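You operate a simulated robot arm through the tools that you are given. There is no shell and no other tool.

The job below is to be done with a simulated robot arm. You get a single attempt, and the scene is never put back.

Task
Dry both side plates with the cream tea towel, then use the white one as the yellow mug's saucer.
Fine: stand the tall yellow mug on it once both are dry; lay the towel back where it was. Set down upright: tall yellow mug.

The check looks at the end state, three seconds after you hand in, the way a careful person would. Anything else that was tipped, shoved, dropped, spilled or broken makes it a failure. Flat cloth is picked up by pressing the open fingertips on it (5 to 10 N) and closing them slowly along it; thin cloth reads only 2 to 8 mm in the jaws.

Robot
A 7-joint arm with a two-finger parallel gripper, fixed in place. Base frame: the origin is at the foot of the arm, x ahead of it, y to its left, z up; the work surface is at about z = 0. Units: mm, degrees, N and s.
With the tool pointing down near the work surface it reaches from about 240 to 620 mm from the base axis. Its first joint turns from -66.0 to 66.0 degrees. Payload 2.6 kg.
Tool frame: the origin (TCP) lies between the finger pads and is the grasp point; the fingertips stand 30 mm ahead of it; z points along the fingers, y is the line along which they close. The gripper opens to 94 mm. The fingers are 28 mm wide and 10 mm thick; the gripper's body (50 by 96 mm) begins 55 mm behind the TCP.
Orientation is that of the tool frame in the base frame, as [roll, pitch, yaw] about the fixed x, y, z axes, in that order (R = Rz(yaw) Ry(pitch) Rx(roll)). With the fingers straight down and closing along the base's y, the tool's x points along the base's -x, its y along +y and its z along -z.

Tools
- The arm moves only by the tool arm_command. Its argument "plan" is a list of rows, each a list of 7 numbers: the shift along the tool's x, y, z in mm, then the turn, a rotation vector about the tool's x, y, z in degrees, then the gripper command, from -1 (fully open) to 1 (shut), values between in proportion. In form: [[dx, dy, dz, ax, ay, az, fingers], ...]. A call has 1 to 20 rows; each row shifts and turns the commanded pose from where the row before left it, along the tool's axes as they then stand. A row lasts 0.2 s, in which the tool goes at most 50 mm and 8.6 degrees; a call with a longer step from one row to the next is refused whole, and so is a gripper value outside its range. A pose out of reach is approached as far as the arm can. The call stops where the force on the tool passes 40 N (or 10 N more than at its start, if that is more) or the arm is blocked; 0.2 s more then pass. Each finger travels about 72 mm/s and halts on what it meets, pressing with about 21 N; the grip force reading is that of the motor and also rises with nothing between the fingers. The clock runs only during rows and for 0.2 s after the last one: add rows that do not move to give the fingers time. The reply holds the time, the measured pose of the TCP, the force on the tool along the base axes, the opening and the grip force, in the units named above and with some noise, with the torque about the TCP (base axes, N m) and any sound that the robot's microphone picked up.
- Cameras (640 x 400 px; columns grow to the right, rows downward): "scene" is fixed at [47.2, 435.1, 576.9]; the picture's right is [-0.80, -0.60, 0.00], its down [-0.31, 0.42, -0.85] and it looks along [0.51, -0.68, -0.52] (base axes); focal length 309 px, centre (320, 200). "wrist" rides on the gripper at [76, 14, -102] in the tool frame; the picture's right is [-0.18, 0.98, 0.00], its down [-0.75, -0.14, -0.64] and it looks along [-0.63, -0.12, 0.77] (tool axes); focal length 243 px, centre (320, 200). There is no depth. A picture from a camera that has moved, and an enlarged one, comes with that camera's place and axes in the base frame and with its lens. The place of the scene camera against the robot may be out by one fixed shift of up to 25 mm in any direction.
- capture(camera): a new picture of that camera. The clock stands still meanwhile.
- enlarge(camera, box): a new picture of the part [left, top, right, bottom] of that camera's present view, enlarged. The clock stands still meanwhile.
- finish_job(): hands the job in; it is judged then, once.

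Nothing tells you positions but the pictures and the camera data. Unless the task says otherwise, let go and move clear before handing in.

The tools are called after "Request:" as name(argument=value, ...) on one line, values as JSON. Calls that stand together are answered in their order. arm_command: Moves the arm, as the interface text tells. Its arguments: {"type":"object","properties":{"plan":{"type":"array","items":{"type":"array","items":{"type":"number"}}}},"required":["plan"]} The other tools are called the same way: capture (camera) takes a picture; enlarge (camera, box) takes an enlarged picture of a part of a camera's view; finish_job () hands the job in.

At the start:

```text
clock: 0.0
position: [367.5, -32.3, 277.8]
tcp_rot: [-179.9, 0.0, -180.0]
force: [-0.4, -0.2, -1.0]
torque: [-0.04, -0.03, 0.02]
gripper_width: 94.1
finger_force: 0.0
```

scene: 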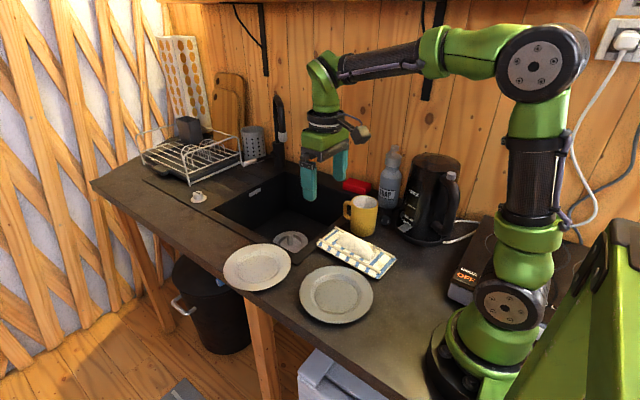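
wrist: 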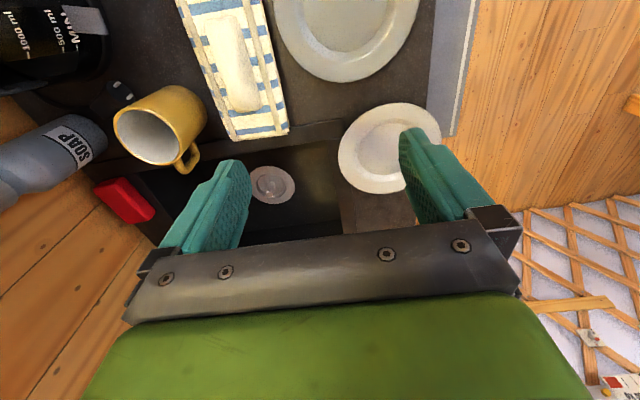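

I see two plates (a white one near the sink's edge, a greyer one nearer the base), a cream-and-blue folded towel, and a yellow mug behind it. I'll look more closely before moving.

Request:
enlarge(camera="scene", box=[200, 170, 420, 330])

Request:
enlarge(camera="wrist", box=[80, 0, 460, 220])

Request:
enlarge(camera="scene", box=[300, 220, 420, 290])

```text
2.50 times, centred on (310, 250) of scene
camera zoom: at [47.2, 435.1, 576.9], right [-0.8, -0.6, 0.0], down [-0.31, 0.42, -0.85], along [0.51, -0.68, -0.52], focal length 772 px, centre (345, 75)
```

zoom: 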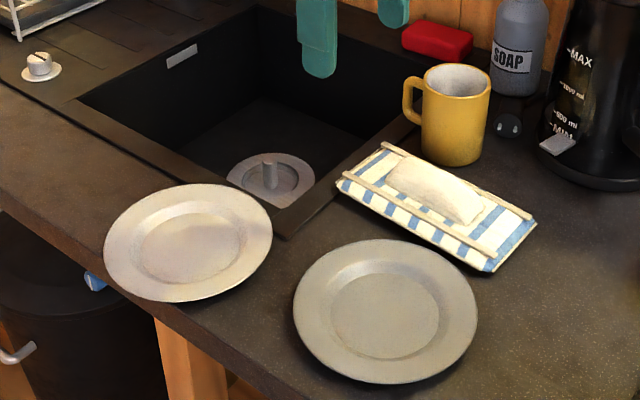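

```text
1.68 times, centred on (270, 110) of wrist
camera zoom: at [290.6, -18.6, 379.8], right [0.18, 0.98, 0.0], down [0.75, -0.14, 0.64], along [0.63, -0.12, -0.77], focal length 409 px, centre (404, 352)
```

zoom: 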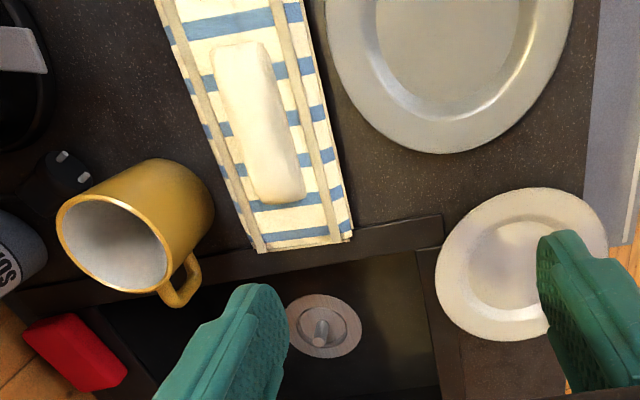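

```text
5.33 times, centred on (360, 255) of scene
camera zoom: at [47.2, 435.1, 576.9], right [-0.8, -0.6, 0.0], down [-0.31, 0.42, -0.85], along [0.51, -0.68, -0.52], focal length 1647 px, centre (107, -93)
```

zoom: 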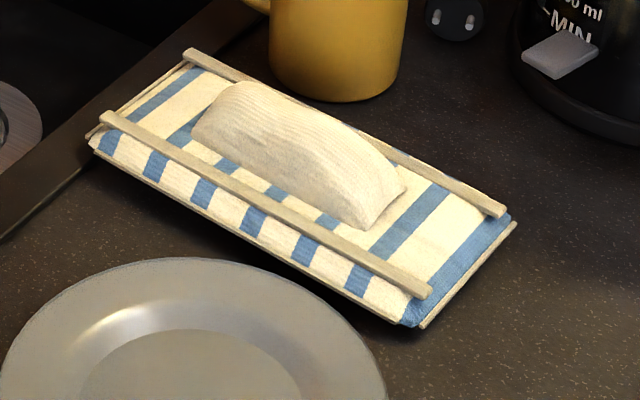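

The whiter plate is at about (500, 60), the greyer plate at about (307, 9), the towel runs along x around (342, -140), and the mug is near (380, -247). I'll move back and to the right to get a better wrist view of the towel and mug.

Request:
arm_command(plan=[[24, -22, 0, 0, 0, 0, -1], [24, -22, 0, 0, 0, 0, -1], [24, -22, 0, 0, 0, 0, -1], [25, -22, 0, 0, 0, 0, -1], [0, 0, 0, 0, 0, 0, -1], [0, 0, 0, 0, 0, 0, -1]])

Request:
capture(camera="wrist")

Request:
enlarge(camera="wrist", box=[180, 0, 440, 200])

```text
clock: 1.4
position: [271.1, -120.5, 276.5]
tcp_rot: [179.9, 0.0, -180.0]
force: [0.1, 0.0, -0.6]
torque: [0.02, -0.03, -0.04]
gripper_width: 94.0
finger_force: 0.0
```

```text
taken
camera wrist: at [194.0, -106.5, 379.9], right [0.18, 0.98, 0.0], down [0.75, -0.14, 0.64], along [0.63, -0.12, -0.77], focal length 243 px, centre (320, 200)
```

wrist: 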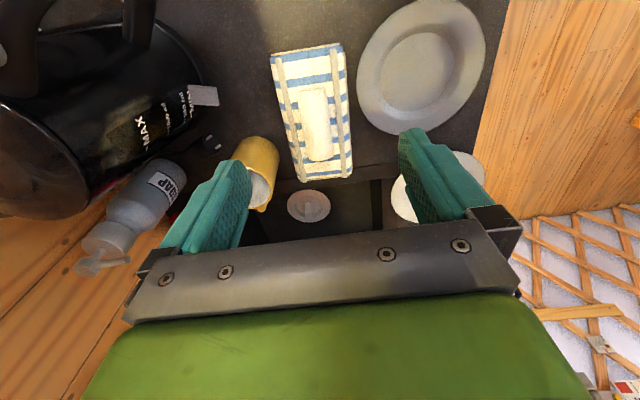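

```text
2.00 times, centred on (310, 100) of wrist
camera zoom: at [194.0, -106.5, 379.9], right [0.18, 0.98, 0.0], down [0.75, -0.14, 0.64], along [0.63, -0.12, -0.77], focal length 485 px, centre (340, 400)
```

zoom: 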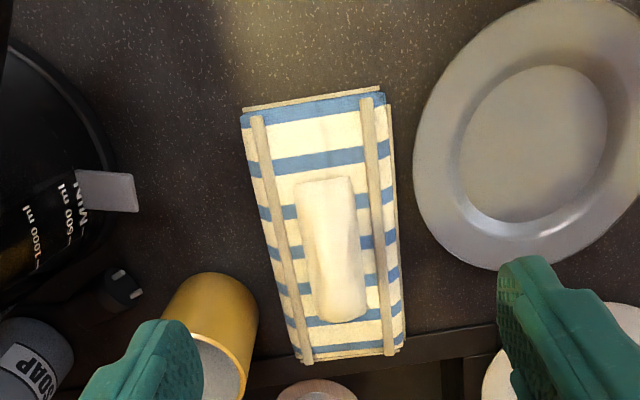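

The towel is about 205 x 93 mm, centred at (346, -140), with a raised cream ridge along its middle. I'll lower the wrist camera to look at that ridge from closer up.

Request:
arm_command(plan=[[2, -1, 39, 0, 0, 0, -1], [2, -1, 39, 0, 0, 0, -1], [2, -1, 39, 0, 0, 0, -1], [2, 0, 39, 0, 0, 0, -1], [0, 0, 0, 0, 0, 0, -1], [0, 0, 0, 0, 0, 0, -1]])

Request:
capture(camera="wrist")

Request:
enlarge(camera="wrist", box=[220, 60, 420, 220])

Request:
enlarge(camera="scene", box=[215, 235, 300, 300])

Request:
enlarge(camera="scene", box=[290, 255, 385, 330])

```text
clock: 2.8
position: [261.9, -123.0, 118.7]
tcp_rot: [-180.0, 0.0, 179.9]
force: [-0.2, 0.4, -0.6]
torque: [-0.02, 0.02, -0.02]
gripper_width: 94.0
finger_force: 0.1
```

```text
taken
camera wrist: at [185.3, -109.3, 223.4], right [0.18, 0.98, 0.0], down [0.75, -0.14, 0.64], along [0.63, -0.12, -0.77], focal length 243 px, centre (320, 200)
```

wrist: 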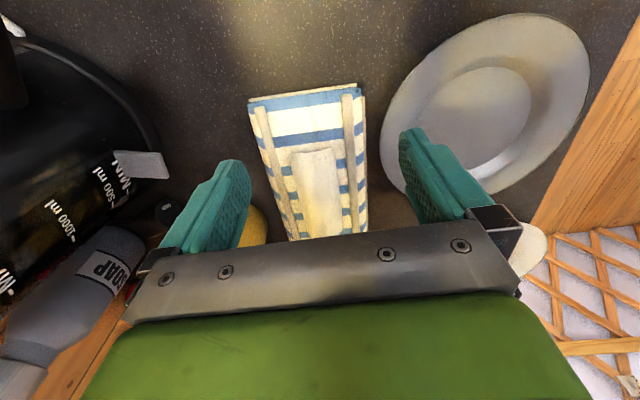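

```text
2.50 times, centred on (320, 140) of wrist
camera zoom: at [185.3, -109.3, 223.4], right [0.18, 0.98, 0.0], down [0.75, -0.14, 0.64], along [0.63, -0.12, -0.77], focal length 606 px, centre (320, 350)
```

zoom: 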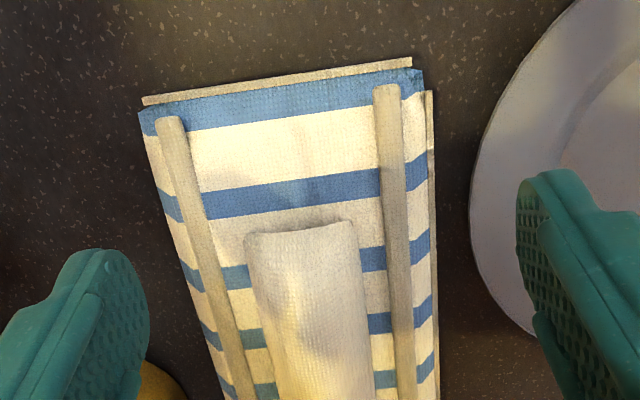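

```text
6.15 times, centred on (258, 268) of scene
camera zoom: at [47.2, 435.1, 576.9], right [-0.8, -0.6, 0.0], down [-0.31, 0.42, -0.85], along [0.51, -0.68, -0.52], focal length 1900 px, centre (705, -215)
```

zoom: 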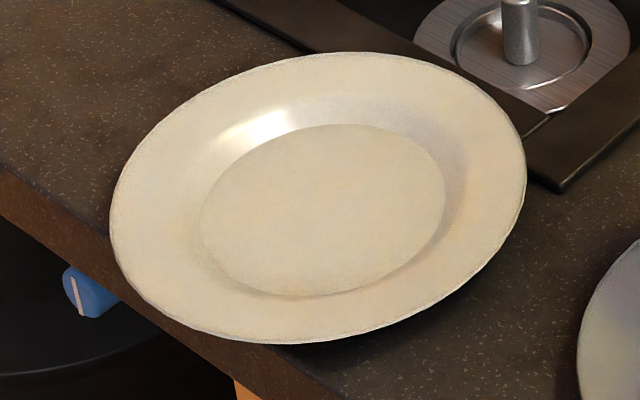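

```text
5.33 times, centred on (338, 292) of scene
camera zoom: at [47.2, 435.1, 576.9], right [-0.8, -0.6, 0.0], down [-0.31, 0.42, -0.85], along [0.51, -0.68, -0.52], focal length 1647 px, centre (227, -293)
```

zoom: 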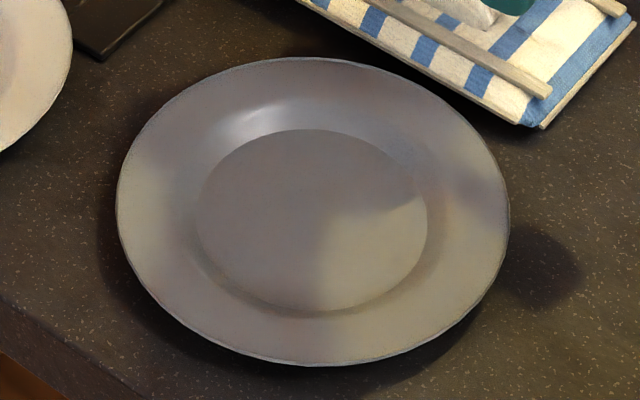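

The ridge is roughly 43 mm wide and runs along the towel between two raised hems. I'll position the fingers over its centre with a partly closed opening and check the alignment before going down.

Request:
arm_command(plan=[[-28, -6, 0, 0, 0, 0, -0.3], [-28, -6, 0, 0, 0, 0, -0.3], [-28, -5, 0, 0, 0, 3, -0.3], [0, 0, 15, 0, 0, 0, -0.3], [0, 0, 15, 0, 0, 0, -0.3], [0, 0, 0, 0, 0, 0, -0.3], [0, 0, 0, 0, 0, 0, -0.3]])

Request:
capture(camera="wrist")

Request:
enlarge(camera="scene", box=[280, 170, 440, 290])

```text
clock: 4.4
position: [345.2, -139.1, 90.5]
tcp_rot: [179.9, 0.1, 176.9]
force: [0.5, 0.5, -0.3]
torque: [0.02, -0.02, -0.01]
gripper_width: 61.3
finger_force: 0.0
```

```text
taken
camera wrist: at [270.0, -122.6, 194.2], right [0.24, 0.97, 0.0], down [0.75, -0.18, 0.64], along [0.62, -0.15, -0.77], focal length 243 px, centre (320, 200)
```

wrist: 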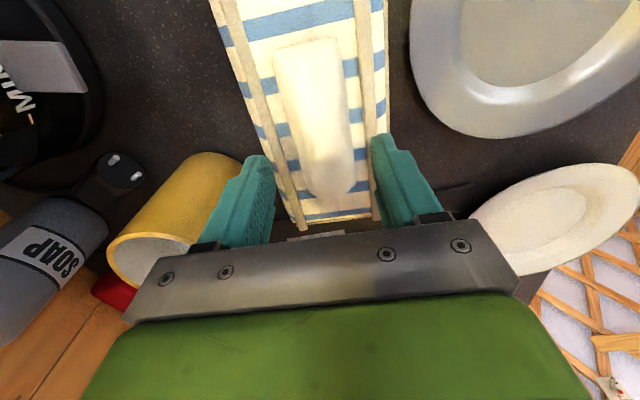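

```text
3.33 times, centred on (360, 230) of scene
camera zoom: at [47.2, 435.1, 576.9], right [-0.8, -0.6, 0.0], down [-0.31, 0.42, -0.85], along [0.51, -0.68, -0.52], focal length 1029 px, centre (187, 100)
```

zoom: 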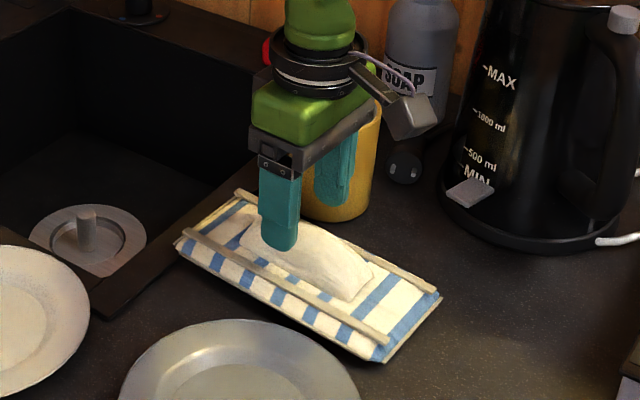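

The fingers straddle the ridge well, with the mug clear on the far side. I'll lower in small steps and watch the contact force.

Request:
arm_command(plan=[[0, -1, 12, 0, 0, 0, -0.3], [0, 0, 12, 0, 0, 0, -0.3], [0, 0, 8, 0, 0, 0, -0.3], [0, 0, 4, 0, 0, 0, -0.3], [0, 0, 0, 0, 0, 0, -0.3]])

Request:
enlarge(camera="scene", box=[300, 200, 420, 290])

```text
clock: 5.4
position: [344.7, -141.8, 57.8]
tcp_rot: [-180.0, 0.0, 176.9]
force: [-3.4, 1.9, 9.1]
torque: [0.14, 0.0, 0.05]
gripper_width: 61.2
finger_force: 0.1
stopped in row 4: the force on the tool passed its limit at 50 N (the readings are from after the stop); the commanded pose is now the measured one
```

```text
4.44 times, centred on (360, 245) of scene
camera zoom: at [47.2, 435.1, 576.8], right [-0.8, -0.6, 0.0], down [-0.31, 0.42, -0.85], along [0.51, -0.68, -0.52], focal length 1372 px, centre (142, 0)
```

zoom: 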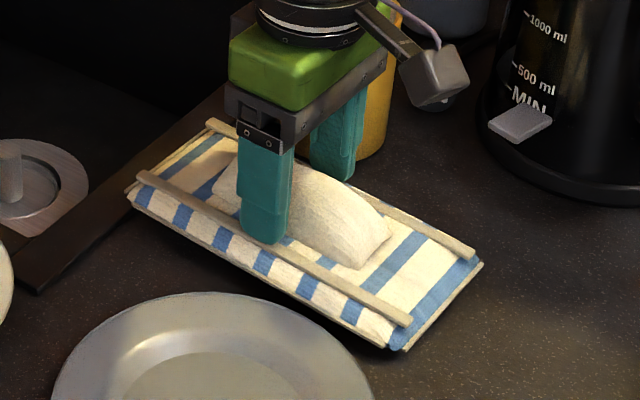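

Contact came at a fingertip height of about 28 mm, with a steady 9 N of press. Now I'll close slowly along the cloth onto the ridge.

Request:
arm_command(plan=[[0, 0, 0, 0, 0, 0, -0.25], [0, 0, 0, 0, 0, 0, -0.2], [0, 0, 0, 0, 0, 0, -0.15], [0, 0, 0, 0, 0, 0, -0.1], [0, 0, 0, 0, 0, 0, -0.05], [0, 0, 0, 0, 0, 0, 0.0], [0, 0, 0, 0, 0, 0, 0.05], [0, 0, 0, 0, 0, 0, 0.1], [0, 0, 0, 0, 0, 0, 0.15], [0, 0, 0, 0, 0, 0, 0.2]])

Request:
enlarge(camera="scene", box=[300, 200, 420, 290])

```text
clock: 7.6
position: [346.1, -142.5, 58.8]
tcp_rot: [-179.9, 0.2, 176.9]
force: [3.0, 5.0, 18.7]
torque: [0.27, -0.35, 0.06]
gripper_width: 45.4
finger_force: 7.1
```

```text
4.44 times, centred on (360, 245) of scene
camera zoom: at [47.1, 435.1, 576.8], right [-0.8, -0.6, 0.0], down [-0.31, 0.42, -0.85], along [0.51, -0.68, -0.52], focal length 1372 px, centre (142, 0)
```

zoom: 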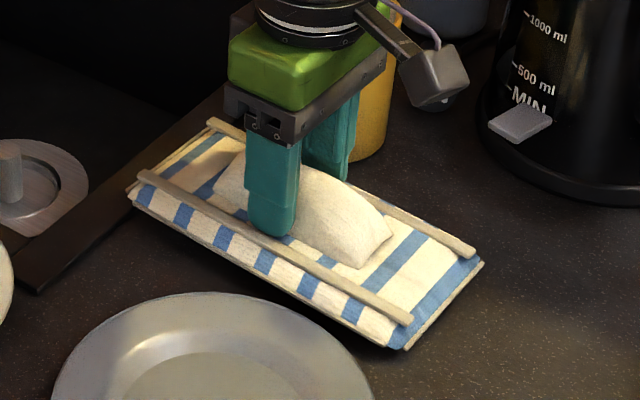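

The jaws have met the ridge at about 45 mm. I'll firm up the grip and then lift a little to test it.

Request:
arm_command(plan=[[0, 0, -1, 0, 0, 0, 0.3], [0, 0, 0, 0, 0, 0, 0.5], [0, 0, 0, 0, 0, 0, 0.7], [0, 0, 0, 0, 0, 0, 1], [0, 0, 0, 0, 0, 0, 1], [0, 0, 0, 0, 0, 0, 1]])

Request:
enlarge(camera="scene", box=[300, 200, 420, 290])

```text
clock: 9.0
position: [345.5, -142.6, 59.3]
tcp_rot: [179.9, 0.0, 176.8]
force: [-0.4, -0.4, 0.4]
torque: [-0.03, 0.1, 0.04]
gripper_width: 27.7
finger_force: 21.2
```

```text
4.44 times, centred on (360, 245) of scene
camera zoom: at [47.2, 435.1, 576.9], right [-0.8, -0.6, 0.0], down [-0.31, 0.42, -0.85], along [0.51, -0.68, -0.52], focal length 1372 px, centre (142, 0)
```

zoom: 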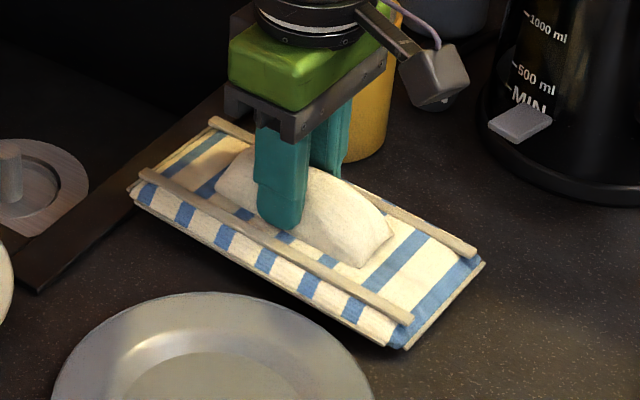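

The ridge is held at 27.7 mm with full grip force. Lifting slowly to see whether the towel comes along.

Request:
arm_command(plan=[[0, 0, -5, 0, 0, 0, 1], [0, 0, -8, 0, 0, 0, 1], [0, 0, -10, 0, 0, 0, 1], [0, 0, -10, 0, 0, 0, 1], [0, 0, -10, 0, 0, 0, 1], [0, 0, 0, 0, 0, 0, 1]])

Request:
enlarge(camera="scene", box=[280, 170, 440, 290])

Request:
capture(camera="wrist")

```text
clock: 10.4
position: [345.4, -143.2, 102.6]
tcp_rot: [180.0, 0.1, 176.9]
force: [0.9, 0.7, -0.4]
torque: [-0.03, 0.04, -0.04]
gripper_width: 27.7
finger_force: 20.7
```

```text
3.33 times, centred on (360, 230) of scene
camera zoom: at [47.2, 435.1, 576.9], right [-0.8, -0.6, 0.0], down [-0.31, 0.42, -0.85], along [0.51, -0.68, -0.52], focal length 1029 px, centre (187, 100)
```

zoom: 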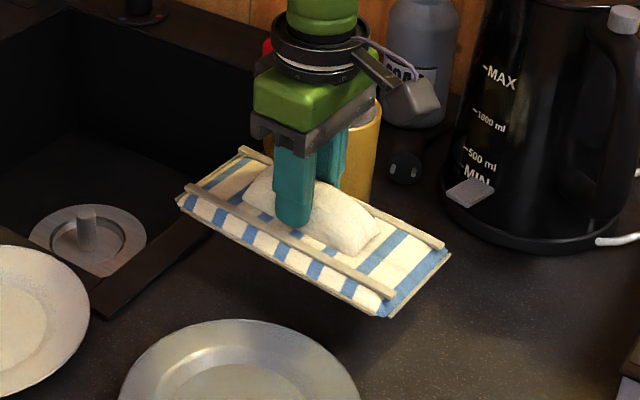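

```text
taken
camera wrist: at [270.1, -124.3, 205.0], right [0.24, 0.97, 0.0], down [0.74, -0.18, 0.64], along [0.62, -0.15, -0.77], focal length 243 px, centre (320, 200)
```

wrist: 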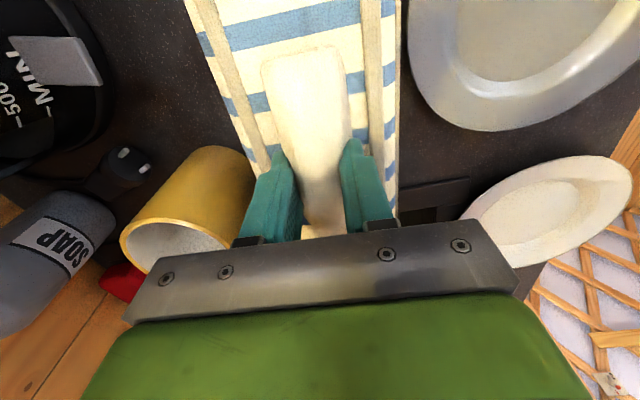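

The towel came up cleanly as one pad; its home grasp pose is (345.5, -142.6, 59) with yaw 176.9. I'll carry it over the near grey plate, centred at roughly (303, 15), and check.

Request:
arm_command(plan=[[0, 0, -15, 0, 0, 0, 1], [0, 0, -15, 0, 0, 0, 1], [8, 25, 0, 0, 0, 0, 1], [8, 25, 0, 0, 0, 0, 1], [8, 25, 0, 0, 0, 0, 1], [8, 25, 0, 0, 0, 0, 1], [8, 25, 0, 0, 0, 0, 1], [8, 25, 0, 0, 0, 0, 1], [2, 5, 0, 0, 0, 0, 1], [0, 0, 0, 0, 0, 0, 1], [0, 0, 0, 0, 0, 0, 1]])

Request:
capture(camera="scene")

Request:
capture(camera="wrist")

```text
clock: 12.8
position: [304.3, 15.5, 131.9]
tcp_rot: [180.0, 0.2, 176.9]
force: [0.1, 0.5, -0.9]
torque: [0.02, -0.01, 0.01]
gripper_width: 27.9
finger_force: 21.2
```

```text
taken
```

scene: 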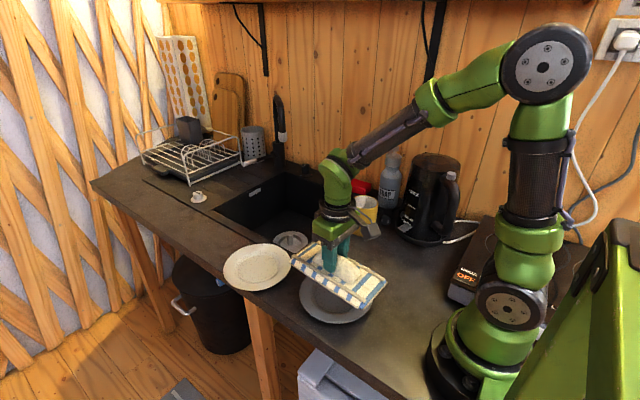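

```text
taken
camera wrist: at [228.0, 33.8, 235.1], right [0.24, 0.97, 0.0], down [0.74, -0.18, 0.64], along [0.62, -0.15, -0.77], focal length 243 px, centre (320, 200)
```

wrist: 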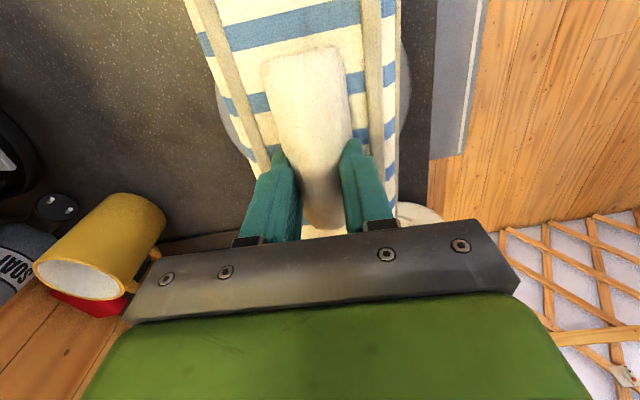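

The towel is over the grey plate with the white plate and counter edge clear of it. I'll lower gently to find contact.

Request:
arm_command(plan=[[1, -1, 15, 0, 0, 0, 1], [1, -1, 15, 0, 0, 0, 1], [0, 0, 10, 0, 0, 0, 1], [0, 0, 4, 0, 0, 0, 1], [0, 0, 2, 0, 0, 0, 1], [0, 0, 1, 0, 0, 0, 1], [0, 0, 0, 0, 0, 0, 1]])

Request:
enlarge(camera="scene", box=[260, 200, 420, 340])

```text
clock: 14.4
position: [300.5, 13.4, 84.8]
tcp_rot: [180.0, 0.2, 176.9]
force: [0.1, 0.0, -1.3]
torque: [-0.01, -0.02, -0.01]
gripper_width: 27.9
finger_force: 21.0
```

```text
2.86 times, centred on (340, 270) of scene
camera zoom: at [47.2, 435.1, 576.9], right [-0.8, -0.6, 0.0], down [-0.31, 0.42, -0.85], along [0.51, -0.68, -0.52], focal length 882 px, centre (263, 0)
```

zoom: 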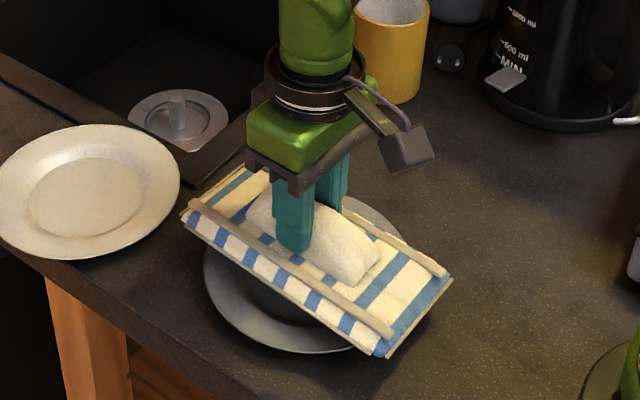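

No contact yet at z = 84.8. Continuing down in 1 mm steps.

Request:
arm_command(plan=[[0, 0, 1, 0, 0, 0, 1], [0, 0, 1, 0, 0, 0, 1], [0, 0, 1, 0, 0, 0, 1], [0, 0, 1, 0, 0, 0, 1], [0, 0, 0, 0, 0, 0, 1]])

```text
clock: 15.6
position: [301.3, 13.6, 80.0]
tcp_rot: [180.0, 0.1, 176.8]
force: [0.4, -0.6, -1.0]
torque: [0.03, 0.02, -0.02]
gripper_width: 27.9
finger_force: 21.0
```

Still free at z = 80. A few more millimetres.

Request:
arm_command(plan=[[0, 0, 1, 0, 0, 0, 1], [0, 0, 1, 0, 0, 0, 1], [0, 0, 1, 0, 0, 0, 1], [0, 0, 0, 0, 0, 0, 1]])

```text
clock: 16.6
position: [301.7, 14.4, 77.4]
tcp_rot: [180.0, 0.0, 176.9]
force: [-0.4, -0.7, -0.7]
torque: [-0.01, 0.0, -0.01]
gripper_width: 27.9
finger_force: 21.1
```

Request:
arm_command(plan=[[0, 0, 1, 0, 0, 0, 1], [0, 0, 1, 0, 0, 0, 1], [0, 0, 1, 0, 0, 0, 1], [0, 0, 0, 0, 0, 0, 1]])

Request:
enlarge(camera="scene", box=[260, 200, 420, 340])

```text
clock: 17.6
position: [302.2, 12.8, 75.1]
tcp_rot: [180.0, 0.2, 176.9]
force: [-0.2, -0.1, 2.0]
torque: [0.02, 0.31, 0.0]
gripper_width: 27.6
finger_force: 21.0
```

```text
2.86 times, centred on (340, 270) of scene
camera zoom: at [47.2, 435.1, 576.9], right [-0.8, -0.6, 0.0], down [-0.31, 0.42, -0.85], along [0.51, -0.68, -0.52], focal length 882 px, centre (263, 0)
```

zoom: 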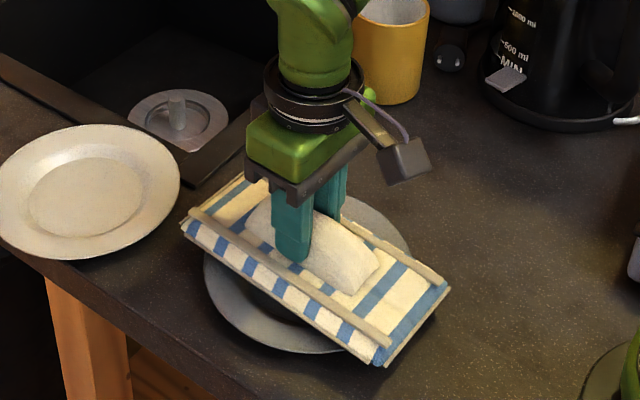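

The towel is now touching the plate rim at z of about 75. I'll press 1 mm further and make a first gentle set of wiping strokes, then check that the plate hasn't moved.

Request:
arm_command(plan=[[0, 0, 1, 0, 0, 0, 1], [0, 10, 0, 0, 0, 0, 1], [0, 10, 0, 0, 0, 0, 1], [0, 10, 0, 0, 0, 0, 1], [0, -10, 0, 0, 0, 0, 1], [0, -10, 0, 0, 0, 0, 1], [0, -10, 0, 0, 0, 0, 1], [0, -10, 0, 0, 0, 0, 1], [0, -10, 0, 0, 0, 0, 1], [0, -10, 0, 0, 0, 0, 1], [0, 10, 0, 0, 0, 0, 1], [0, 10, 0, 0, 0, 0, 1], [0, 10, 0, 0, 0, 0, 1]])

Request:
enlarge(camera="scene", box=[260, 200, 420, 340])

Request:
capture(camera="wrist")

```text
clock: 20.4
position: [302.2, 13.3, 73.4]
tcp_rot: [-179.9, 0.1, 177.0]
force: [0.1, -1.2, 2.3]
torque: [-0.12, 0.31, 0.1]
gripper_width: 27.7
finger_force: 21.2
```

```text
2.86 times, centred on (340, 270) of scene
camera zoom: at [47.2, 435.0, 576.9], right [-0.8, -0.6, 0.0], down [-0.31, 0.42, -0.85], along [0.51, -0.68, -0.52], focal length 882 px, centre (263, 0)
```

zoom: 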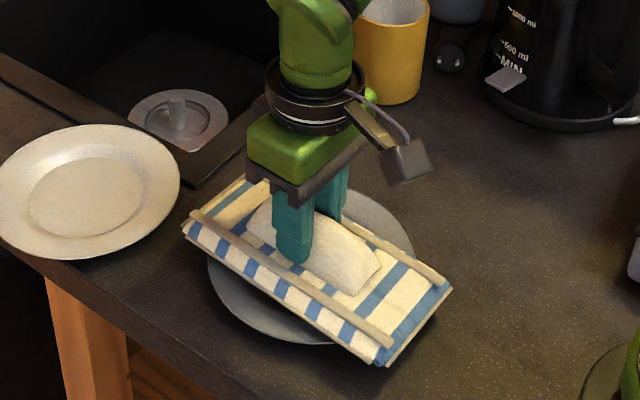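

```text
taken
camera wrist: at [225.8, 31.2, 176.7], right [0.24, 0.97, 0.0], down [0.74, -0.18, 0.64], along [0.63, -0.15, -0.77], focal length 243 px, centre (320, 200)
```

wrist: 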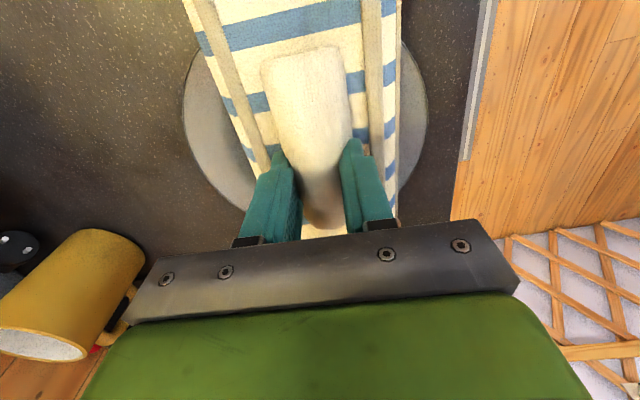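

The plate may have shifted a few millimetres. I'll lift the towel away and compare the plate's look and position.

Request:
arm_command(plan=[[0, 0, -10, 0, 0, 0, 1], [0, -15, -20, 0, 0, 0, 1], [0, -30, -20, 0, 0, 0, 1], [0, -40, 0, 0, 0, 0, 1], [0, -40, 0, 0, 0, 0, 1], [0, -30, 0, 0, 0, 0, 1], [0, 0, 0, 0, 0, 0, 1]])

Request:
enlarge(camera="scene", box=[290, 255, 385, 330])

Request:
capture(camera="wrist")

```text
clock: 22.0
position: [294.5, -141.3, 123.6]
tcp_rot: [-180.0, 0.1, 176.8]
force: [-0.7, 0.1, -0.7]
torque: [0.0, 0.01, 0.02]
gripper_width: 27.8
finger_force: 21.1
```

```text
5.33 times, centred on (338, 292) of scene
camera zoom: at [47.2, 435.0, 576.9], right [-0.8, -0.6, 0.0], down [-0.31, 0.42, -0.85], along [0.51, -0.68, -0.52], focal length 1647 px, centre (227, -293)
```

zoom: 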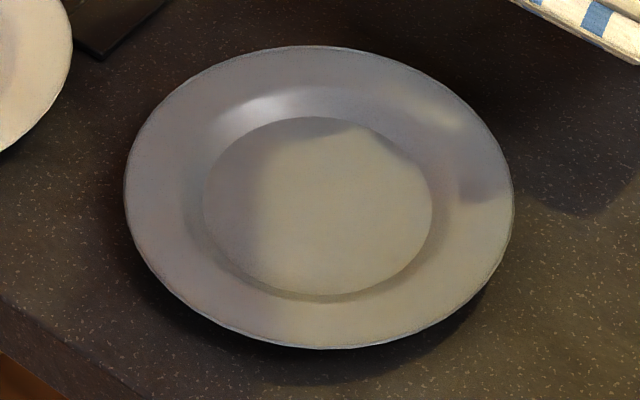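

```text
taken
camera wrist: at [218.2, -123.1, 226.8], right [0.24, 0.97, 0.0], down [0.74, -0.18, 0.64], along [0.62, -0.15, -0.77], focal length 243 px, centre (320, 200)
```

wrist: 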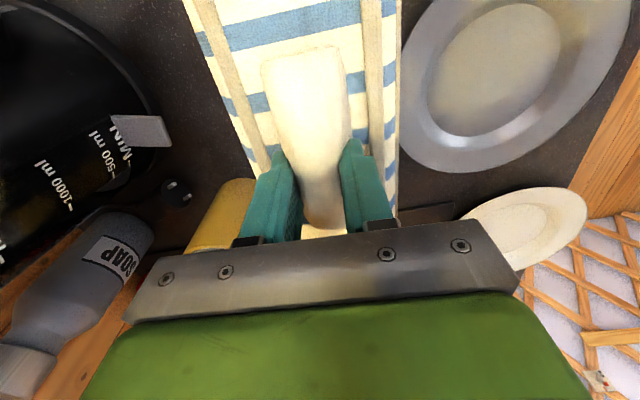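

The plate drifted about 7 mm toward -y, which I can work back with strokes the other way. I'll look closely at both plates for visible wetness.

Request:
enlarge(camera="wrist", box=[400, 0, 640, 180])

Request:
enlarge(camera="wrist", box=[460, 170, 600, 280])

Request:
enlarge(camera="scene", box=[215, 235, 300, 300])

Request:
enlarge(camera="scene", box=[310, 265, 360, 300])

```text
2.22 times, centred on (520, 90) of wrist
camera zoom: at [218.2, -123.1, 226.8], right [0.24, 0.97, 0.0], down [0.74, -0.18, 0.64], along [0.62, -0.15, -0.77], focal length 539 px, centre (-124, 444)
```

zoom: 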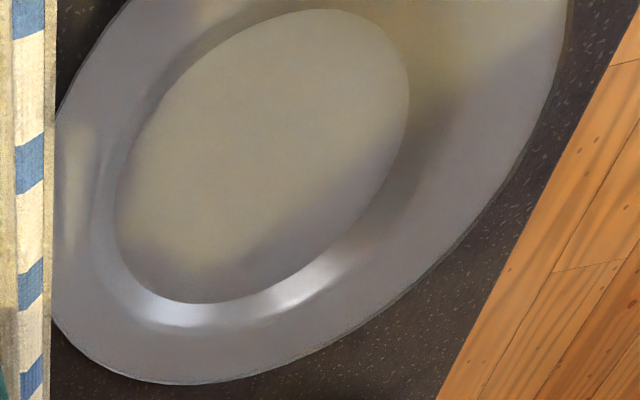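

```text
3.64 times, centred on (530, 225) of wrist
camera zoom: at [218.2, -123.1, 226.8], right [0.24, 0.97, 0.0], down [0.74, -0.18, 0.64], along [0.62, -0.15, -0.77], focal length 882 px, centre (-444, 109)
```

zoom: 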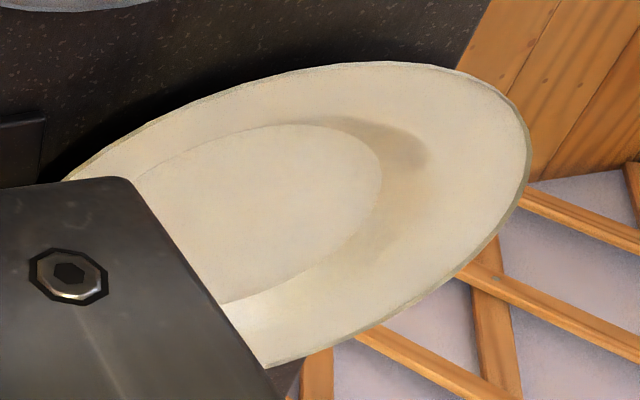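

```text
6.15 times, centred on (258, 268) of scene
camera zoom: at [47.2, 435.0, 576.9], right [-0.8, -0.6, 0.0], down [-0.31, 0.42, -0.85], along [0.51, -0.68, -0.52], focal length 1900 px, centre (705, -215)
```

zoom: 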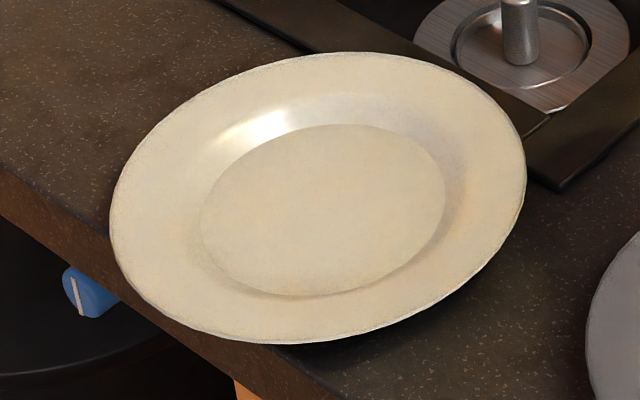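

```text
11.43 times, centred on (335, 282) of scene
camera zoom: at [47.2, 435.0, 576.9], right [-0.8, -0.6, 0.0], down [-0.31, 0.42, -0.85], along [0.51, -0.68, -0.52], focal length 3529 px, centre (149, -743)
```

zoom: 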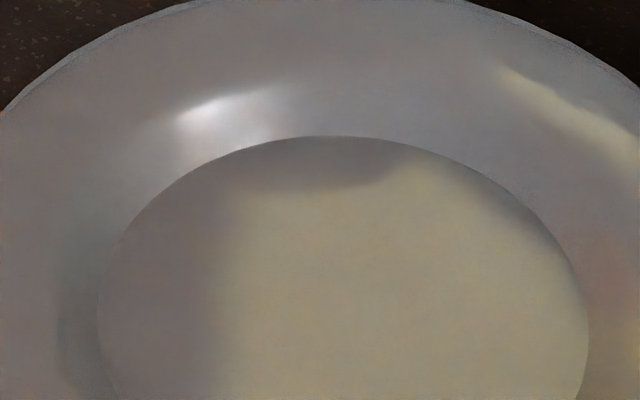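

There's no visible wetness to go by, so I'll rely on thorough, light rubbing. Next is a second pass on the grey plate, starting from its -y side and stroking toward +y so any drag brings it back.

Request:
arm_command(plan=[[-1, 25, 0, 0, 0, 0, 1], [-1, 25, 0, 0, 0, 0, 1], [-1, 25, 0, 0, 0, 0, 1], [0, 26, 5, 0, 0, 0, 1], [0, 0, 15, 0, 0, 0, 1], [0, 0, 15, 0, 0, 0, 1], [0, 0, 8, 0, 0, 0, 1], [0, 0, 3, 0, 0, 0, 1], [0, 0, 1, 0, 0, 0, 1], [0, 0, 1, 0, 0, 0, 1], [0, 0, 0, 0, 0, 0, 1]])

```text
clock: 24.4
position: [300.7, -41.5, 75.0]
tcp_rot: [-179.9, 0.0, 176.9]
force: [-0.1, -0.1, -0.9]
torque: [-0.04, 0.02, 0.0]
gripper_width: 27.8
finger_force: 20.5
```

Request:
arm_command(plan=[[0, 0, 1, 0, 0, 0, 1], [0, 3, 0.5, 0, 0, 0, 1], [0, 8, 0, 0, 0, 0, 1], [0, 8, 0, 0, 0, 0, 1], [0, 8, 0, 0, 0, 0, 1], [0, 8, 0, 0, 0, 0, 1]])

```text
clock: 25.8
position: [304.2, -5.2, 73.9]
tcp_rot: [179.9, 0.0, 176.9]
force: [-0.4, -0.2, -0.5]
torque: [0.01, -0.02, 0.01]
gripper_width: 27.5
finger_force: 21.1
```

Request:
arm_command(plan=[[0, 0, 0.7, 0, 0, 0, 1], [0, 0, 0.7, 0, 0, 0, 1], [0, 0, 0, 0, 0, 0, 1]])

Request:
enlarge(camera="scene", box=[260, 220, 420, 340])

```text
clock: 26.6
position: [303.6, -5.2, 72.4]
tcp_rot: [-179.9, 0.1, 176.9]
force: [-0.7, -0.4, 8.1]
torque: [0.02, 0.53, -0.05]
gripper_width: 27.8
finger_force: 21.1
```

```text
3.33 times, centred on (340, 280) of scene
camera zoom: at [47.2, 435.1, 576.9], right [-0.8, -0.6, 0.0], down [-0.31, 0.42, -0.85], along [0.51, -0.68, -0.52], focal length 1029 px, centre (253, -67)
```

zoom: 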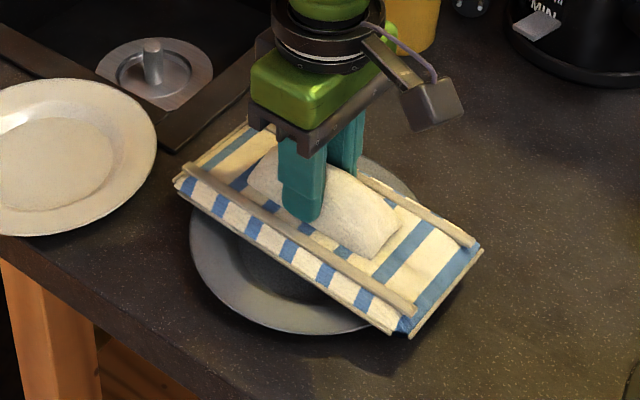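

I have about 9 N of contact now. I'll ease off slightly and stroke toward +y with small circular motions.

Request:
arm_command(plan=[[0, 0, -0.5, 0, 0, 0, 1], [0, 8, 0, 0, 0, 0, 1], [0, 8, 0, 0, 0, 0, 1], [0, 8, 0, 0, 0, 0, 1], [0, 8, 0, 0, 0, 0, 1], [0, 8, 0, 0, 0, 0, 1], [0, 0, 0, 0, 0, 0, 1]])

Request:
enlarge(camera="scene", box=[290, 255, 385, 330])

```text
clock: 28.2
position: [307.5, 34.5, 71.6]
tcp_rot: [-180.0, 0.1, 176.9]
force: [0.8, -1.1, 2.8]
torque: [-0.07, 0.25, 0.05]
gripper_width: 27.5
finger_force: 20.8
```

```text
5.33 times, centred on (338, 292) of scene
camera zoom: at [47.2, 435.1, 576.9], right [-0.8, -0.6, 0.0], down [-0.31, 0.42, -0.85], along [0.51, -0.68, -0.52], focal length 1647 px, centre (227, -293)
```

zoom: 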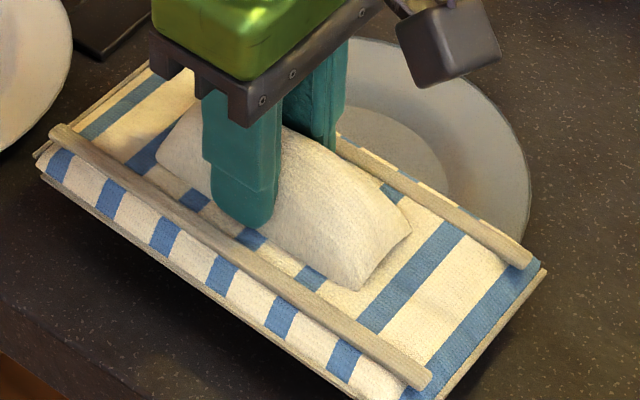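

The plate seems to have crept again, so I'll lift straight up and measure before continuing.

Request:
arm_command(plan=[[0, 0, -10, 0, 0, 0, 1], [0, 0, -20, 0, 0, 0, 1], [0, -20, -20, 0, 0, 0, 1], [0, -40, 0, 0, 0, 0, 1], [0, -40, 0, 0, 0, 0, 1], [0, -40, 0, 0, 0, 0, 1], [0, -35, 0, 0, 0, 0, 1], [0, 0, 0, 0, 0, 0, 1]])

Request:
enlarge(camera="scene", box=[290, 255, 385, 330])

Request:
capture(camera="wrist")

```text
clock: 30.0
position: [295.8, -139.5, 124.4]
tcp_rot: [-179.9, 0.1, 177.0]
force: [0.1, 0.2, -1.0]
torque: [0.01, -0.01, -0.02]
gripper_width: 27.9
finger_force: 21.0
```

```text
5.33 times, centred on (338, 292) of scene
camera zoom: at [47.2, 435.0, 576.9], right [-0.8, -0.6, 0.0], down [-0.31, 0.42, -0.85], along [0.51, -0.68, -0.52], focal length 1647 px, centre (227, -293)
```

zoom: 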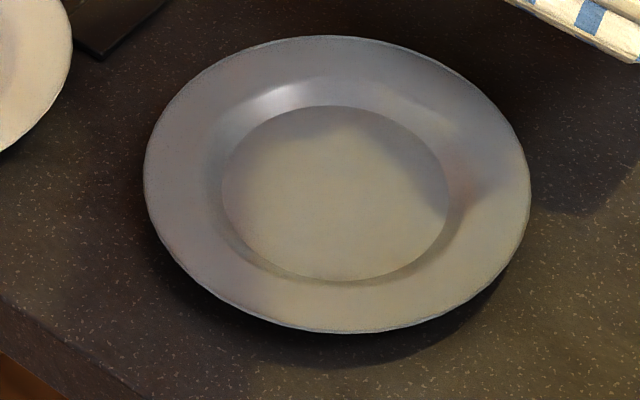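

```text
taken
camera wrist: at [220.7, -121.6, 226.9], right [0.24, 0.97, 0.0], down [0.74, -0.18, 0.64], along [0.62, -0.15, -0.77], focal length 243 px, centre (320, 200)
```

wrist: 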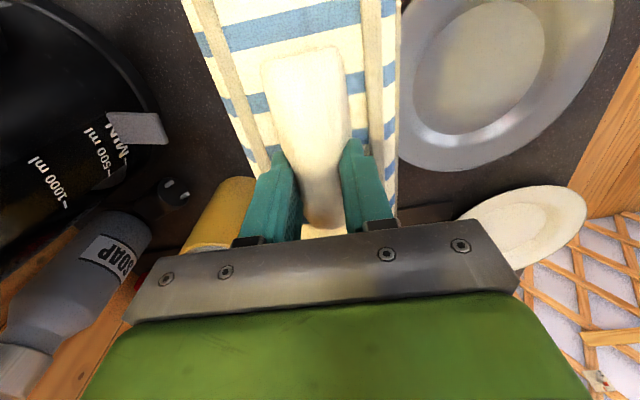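

The grey plate's centre is now at about (303, -7), roughly 20 mm off its start. The likely cause is the towel pressing only on the near rim, which tips the plate so it swings. I'll return, level the pad by pitch until the torque is balanced, and wipe more lightly.

Request:
arm_command(plan=[[0, 27, 0, 0, 0, 0, 1], [0, 27, 0, 0, 0, 0, 1], [0, 27, 0, 0, 0, 0, 1], [-1, 27, 0, 0, 0, 0, 1], [-1, 24, 5, 0, 0, 0, 1], [0, 0, 15, 0, 0, 0, 1], [0, 0, 15, 0, 0, 0, 1], [0, 0, 8, 0, 0, 0, 1], [0, 0, 4, 0, 0, 0, 1], [0, 0, 1, 0, 0, 0, 1], [0, 0, 0, 0, 0, 0, 1]])

Request:
capture(camera="wrist")

Request:
enlarge(camera="scene", box=[280, 240, 400, 330])

```text
clock: 32.4
position: [305.5, -7.8, 75.0]
tcp_rot: [-180.0, 0.0, 176.8]
force: [-0.9, -0.1, -0.5]
torque: [0.01, 0.01, -0.02]
gripper_width: 27.9
finger_force: 21.0
```

```text
taken
camera wrist: at [229.7, 9.6, 178.6], right [0.24, 0.97, 0.0], down [0.74, -0.18, 0.64], along [0.62, -0.15, -0.77], focal length 243 px, centre (320, 200)
```

wrist: 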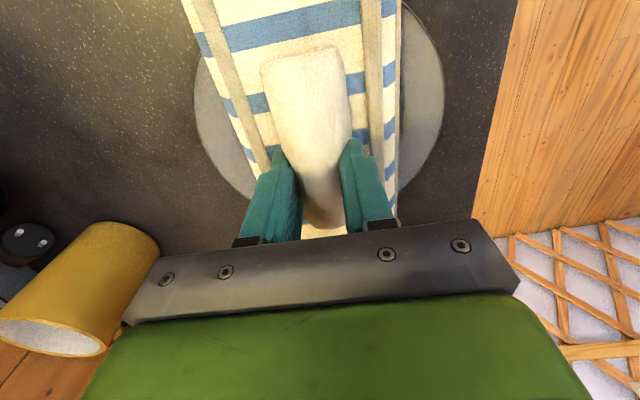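

```text
4.44 times, centred on (340, 285) of scene
camera zoom: at [47.2, 435.1, 576.9], right [-0.8, -0.6, 0.0], down [-0.31, 0.42, -0.85], along [0.51, -0.68, -0.52], focal length 1372 px, centre (231, -178)
```

zoom: 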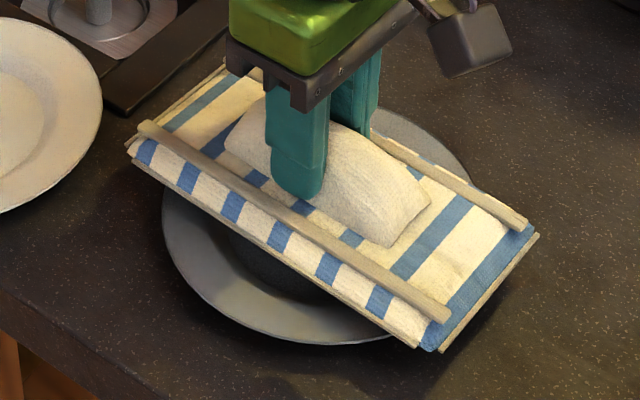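

Request:
arm_command(plan=[[0, 0, 0.7, 0, 0.5, 0, 1], [0, 0, 0.7, 0, 0, 0, 1], [0, 0, 0, 0, 0, 0, 1]])

```text
clock: 33.2
position: [305.6, -8.5, 75.1]
tcp_rot: [-179.9, -0.4, 176.9]
force: [0.1, 0.4, -0.4]
torque: [0.02, 0.03, -0.01]
gripper_width: 27.6
finger_force: 20.8
```

Request:
arm_command(plan=[[0, 0, 0.7, 0, 0, 0, 1], [0, 0, 0.7, 0, 0, 0, 1], [0, 0, 0, 0, 0, 0, 1]])

```text
clock: 34.0
position: [305.7, -8.5, 73.3]
tcp_rot: [180.0, -0.4, 176.9]
force: [0.7, 0.5, -0.3]
torque: [0.02, 0.07, -0.01]
gripper_width: 27.8
finger_force: 21.0
```

Request:
arm_command(plan=[[0, 0, 0.5, 0, 0, 0, 1], [0, 0, 0, 0, 0, 0, 1]])

```text
clock: 34.6
position: [305.2, -9.1, 72.7]
tcp_rot: [180.0, -0.3, 176.9]
force: [-1.8, -1.2, 9.2]
torque: [0.03, 0.18, -0.01]
gripper_width: 27.8
finger_force: 21.1
```

The contact is now nearly balanced at about 10 N. I'll ease off a touch and make small symmetric strokes in y and x, then check drift.

Request:
arm_command(plan=[[0, 0, -0.3, 0, 0.1, 0, 1], [0, 7, 0, 0, 0, 0, 1], [0, 7, 0, 0, 0, 0, 1], [0, -7, 0, 0, 0, 0, 1], [0, -7, 0, 0, 0, 0, 1], [0, -7, 0, 0, 0, 0, 1], [0, -7, 0, 0, 0, 0, 1], [0, 7, 0, 0, 0, 0, 1], [0, 7, 0, 0, 0, 0, 1], [7, 0, 0, 0, 0, 0, 1], [7, 0, 0, 0, 0, 0, 1], [-7, 0, 0, 0, 0, 0, 1], [-7, 0, 0, 0, 0, 0, 1], [-7, 0, 0, 0, 0, 0, 1], [-7, 0, 0, 0, 0, 0, 1], [7, 0, 0, 0, 0, 0, 1], [7, 0, 0, 0, 0, 0, 1], [0, 0, 0, 0, 0, 0, 1]])

Request:
enlarge(camera="scene", box=[280, 240, 400, 330])

Request:
capture(camera="wrist")

```text
clock: 38.4
position: [305.8, -8.7, 71.6]
tcp_rot: [-179.9, -0.5, 176.9]
force: [0.5, 0.2, -0.5]
torque: [0.02, -0.02, 0.02]
gripper_width: 27.8
finger_force: 21.4
```

```text
4.44 times, centred on (340, 285) of scene
camera zoom: at [47.2, 435.1, 576.9], right [-0.8, -0.6, 0.0], down [-0.31, 0.42, -0.85], along [0.51, -0.68, -0.52], focal length 1372 px, centre (231, -178)
```

zoom: 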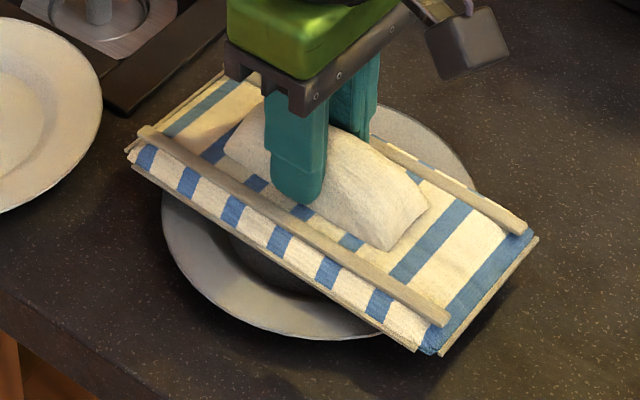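

```text
taken
camera wrist: at [230.9, 9.7, 176.2], right [0.24, 0.97, 0.0], down [0.75, -0.18, 0.64], along [0.62, -0.15, -0.77], focal length 243 px, centre (320, 200)
```

wrist: 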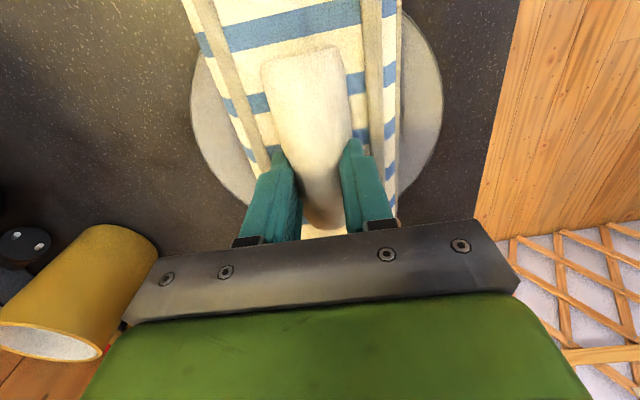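

The plate barely drifted this time, but contact has faded because the towel slid slightly up in the jaws. I'll find contact again more gently.

Request:
arm_command(plan=[[0, 0, 0.4, 0, 0, 0, 1], [0, 0, 0, 0, 0, 0, 1]])

```text
clock: 39.0
position: [305.8, -8.3, 72.4]
tcp_rot: [180.0, -0.4, 176.9]
force: [-1.6, 2.6, 6.8]
torque: [-0.01, 0.07, 0.0]
gripper_width: 27.8
finger_force: 20.7
```

Request:
arm_command(plan=[[0, 7, -0.1, 0, 0, 0, 1], [0, 7, 0, 0, 0, 0, 1], [0, 0, 0, 0, 0, 0, 1]])

```text
clock: 39.8
position: [306.0, 3.8, 71.7]
tcp_rot: [180.0, -0.5, 176.9]
force: [0.2, -3.9, 6.6]
torque: [-0.06, -0.14, -0.08]
gripper_width: 27.7
finger_force: 21.4
```

Request:
arm_command(plan=[[0, -7, 0, 0, 0, 0, 1], [0, -7, 0, 0, 0, 0, 1], [0, -7, 0, 0, 0, 0, 1], [0, -7, 0, 0, 0, 0, 1], [0, 0, 0, 0, 0, 0, 1]])

Request:
enlarge(camera="scene", box=[280, 240, 400, 330])

```text
clock: 41.0
position: [304.7, -22.9, 72.0]
tcp_rot: [-179.9, -0.5, 176.8]
force: [0.1, 1.5, 5.7]
torque: [0.05, -0.07, 0.04]
gripper_width: 27.7
finger_force: 21.4
```

```text
4.44 times, centred on (340, 285) of scene
camera zoom: at [47.2, 435.1, 576.9], right [-0.8, -0.6, 0.0], down [-0.31, 0.42, -0.85], along [0.51, -0.68, -0.52], focal length 1372 px, centre (231, -178)
```

zoom: 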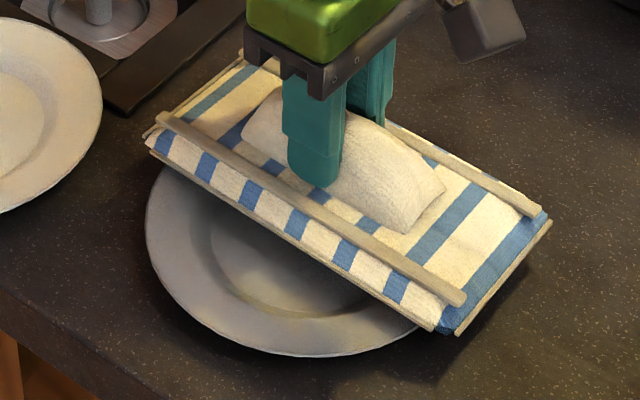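

The plate moved back about +14 mm in y, close to where it started. I'll ease the force down and continue with short strokes so the towel slides rather than drags.

Request:
arm_command(plan=[[0, 5, -0.15, 0, 0, 0, 1], [0, 7, 0, 0, 0, 0, 1], [0, 7, 0, 0, 0, 0, 1], [0, 7, 0, 0, 0, 0, 1], [0, 0, 0, 0, 0, 0, 1]])

Request:
enlarge(camera="scene", box=[280, 240, 400, 330])

```text
clock: 42.2
position: [307.0, 3.8, 72.4]
tcp_rot: [-180.0, -0.5, 176.9]
force: [-0.9, -4.2, 9.8]
torque: [0.08, -0.08, 0.02]
gripper_width: 27.7
finger_force: 21.0
```

```text
4.44 times, centred on (340, 285) of scene
camera zoom: at [47.2, 435.1, 576.9], right [-0.8, -0.6, 0.0], down [-0.31, 0.42, -0.85], along [0.51, -0.68, -0.52], focal length 1372 px, centre (231, -178)
```

zoom: 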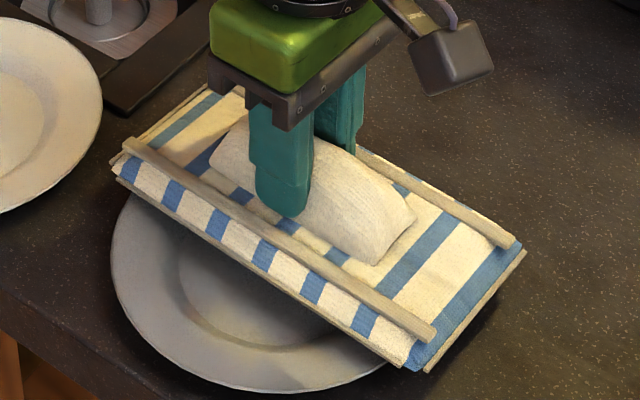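

The plate is now sticking to the towel at 10 N and has gone too far toward +y (centre about y = 34). I'll drag it back toward -y with the same grip of friction, checking as I go.

Request:
arm_command(plan=[[0, -4, 0, 0, 0, 0, 1], [0, -4, 0, 0, 0, 0, 1], [0, -4, 0, 0, 0, 0, 1], [0, 0, 0, 0, 0, 0, 1]])

Request:
enlarge(camera="scene", box=[280, 240, 400, 330])

```text
clock: 43.2
position: [306.1, -9.1, 72.0]
tcp_rot: [-180.0, -0.5, 176.9]
force: [0.1, 0.2, 2.2]
torque: [0.01, -0.12, 0.01]
gripper_width: 27.7
finger_force: 21.3
```

```text
4.44 times, centred on (340, 285) of scene
camera zoom: at [47.2, 435.1, 576.9], right [-0.8, -0.6, 0.0], down [-0.31, 0.42, -0.85], along [0.51, -0.68, -0.52], focal length 1372 px, centre (231, -178)
```

zoom: 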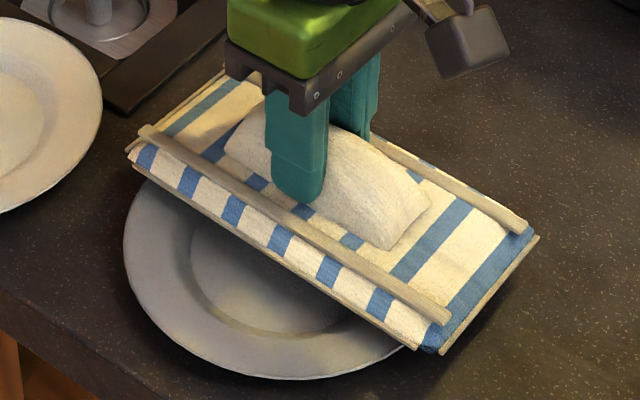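

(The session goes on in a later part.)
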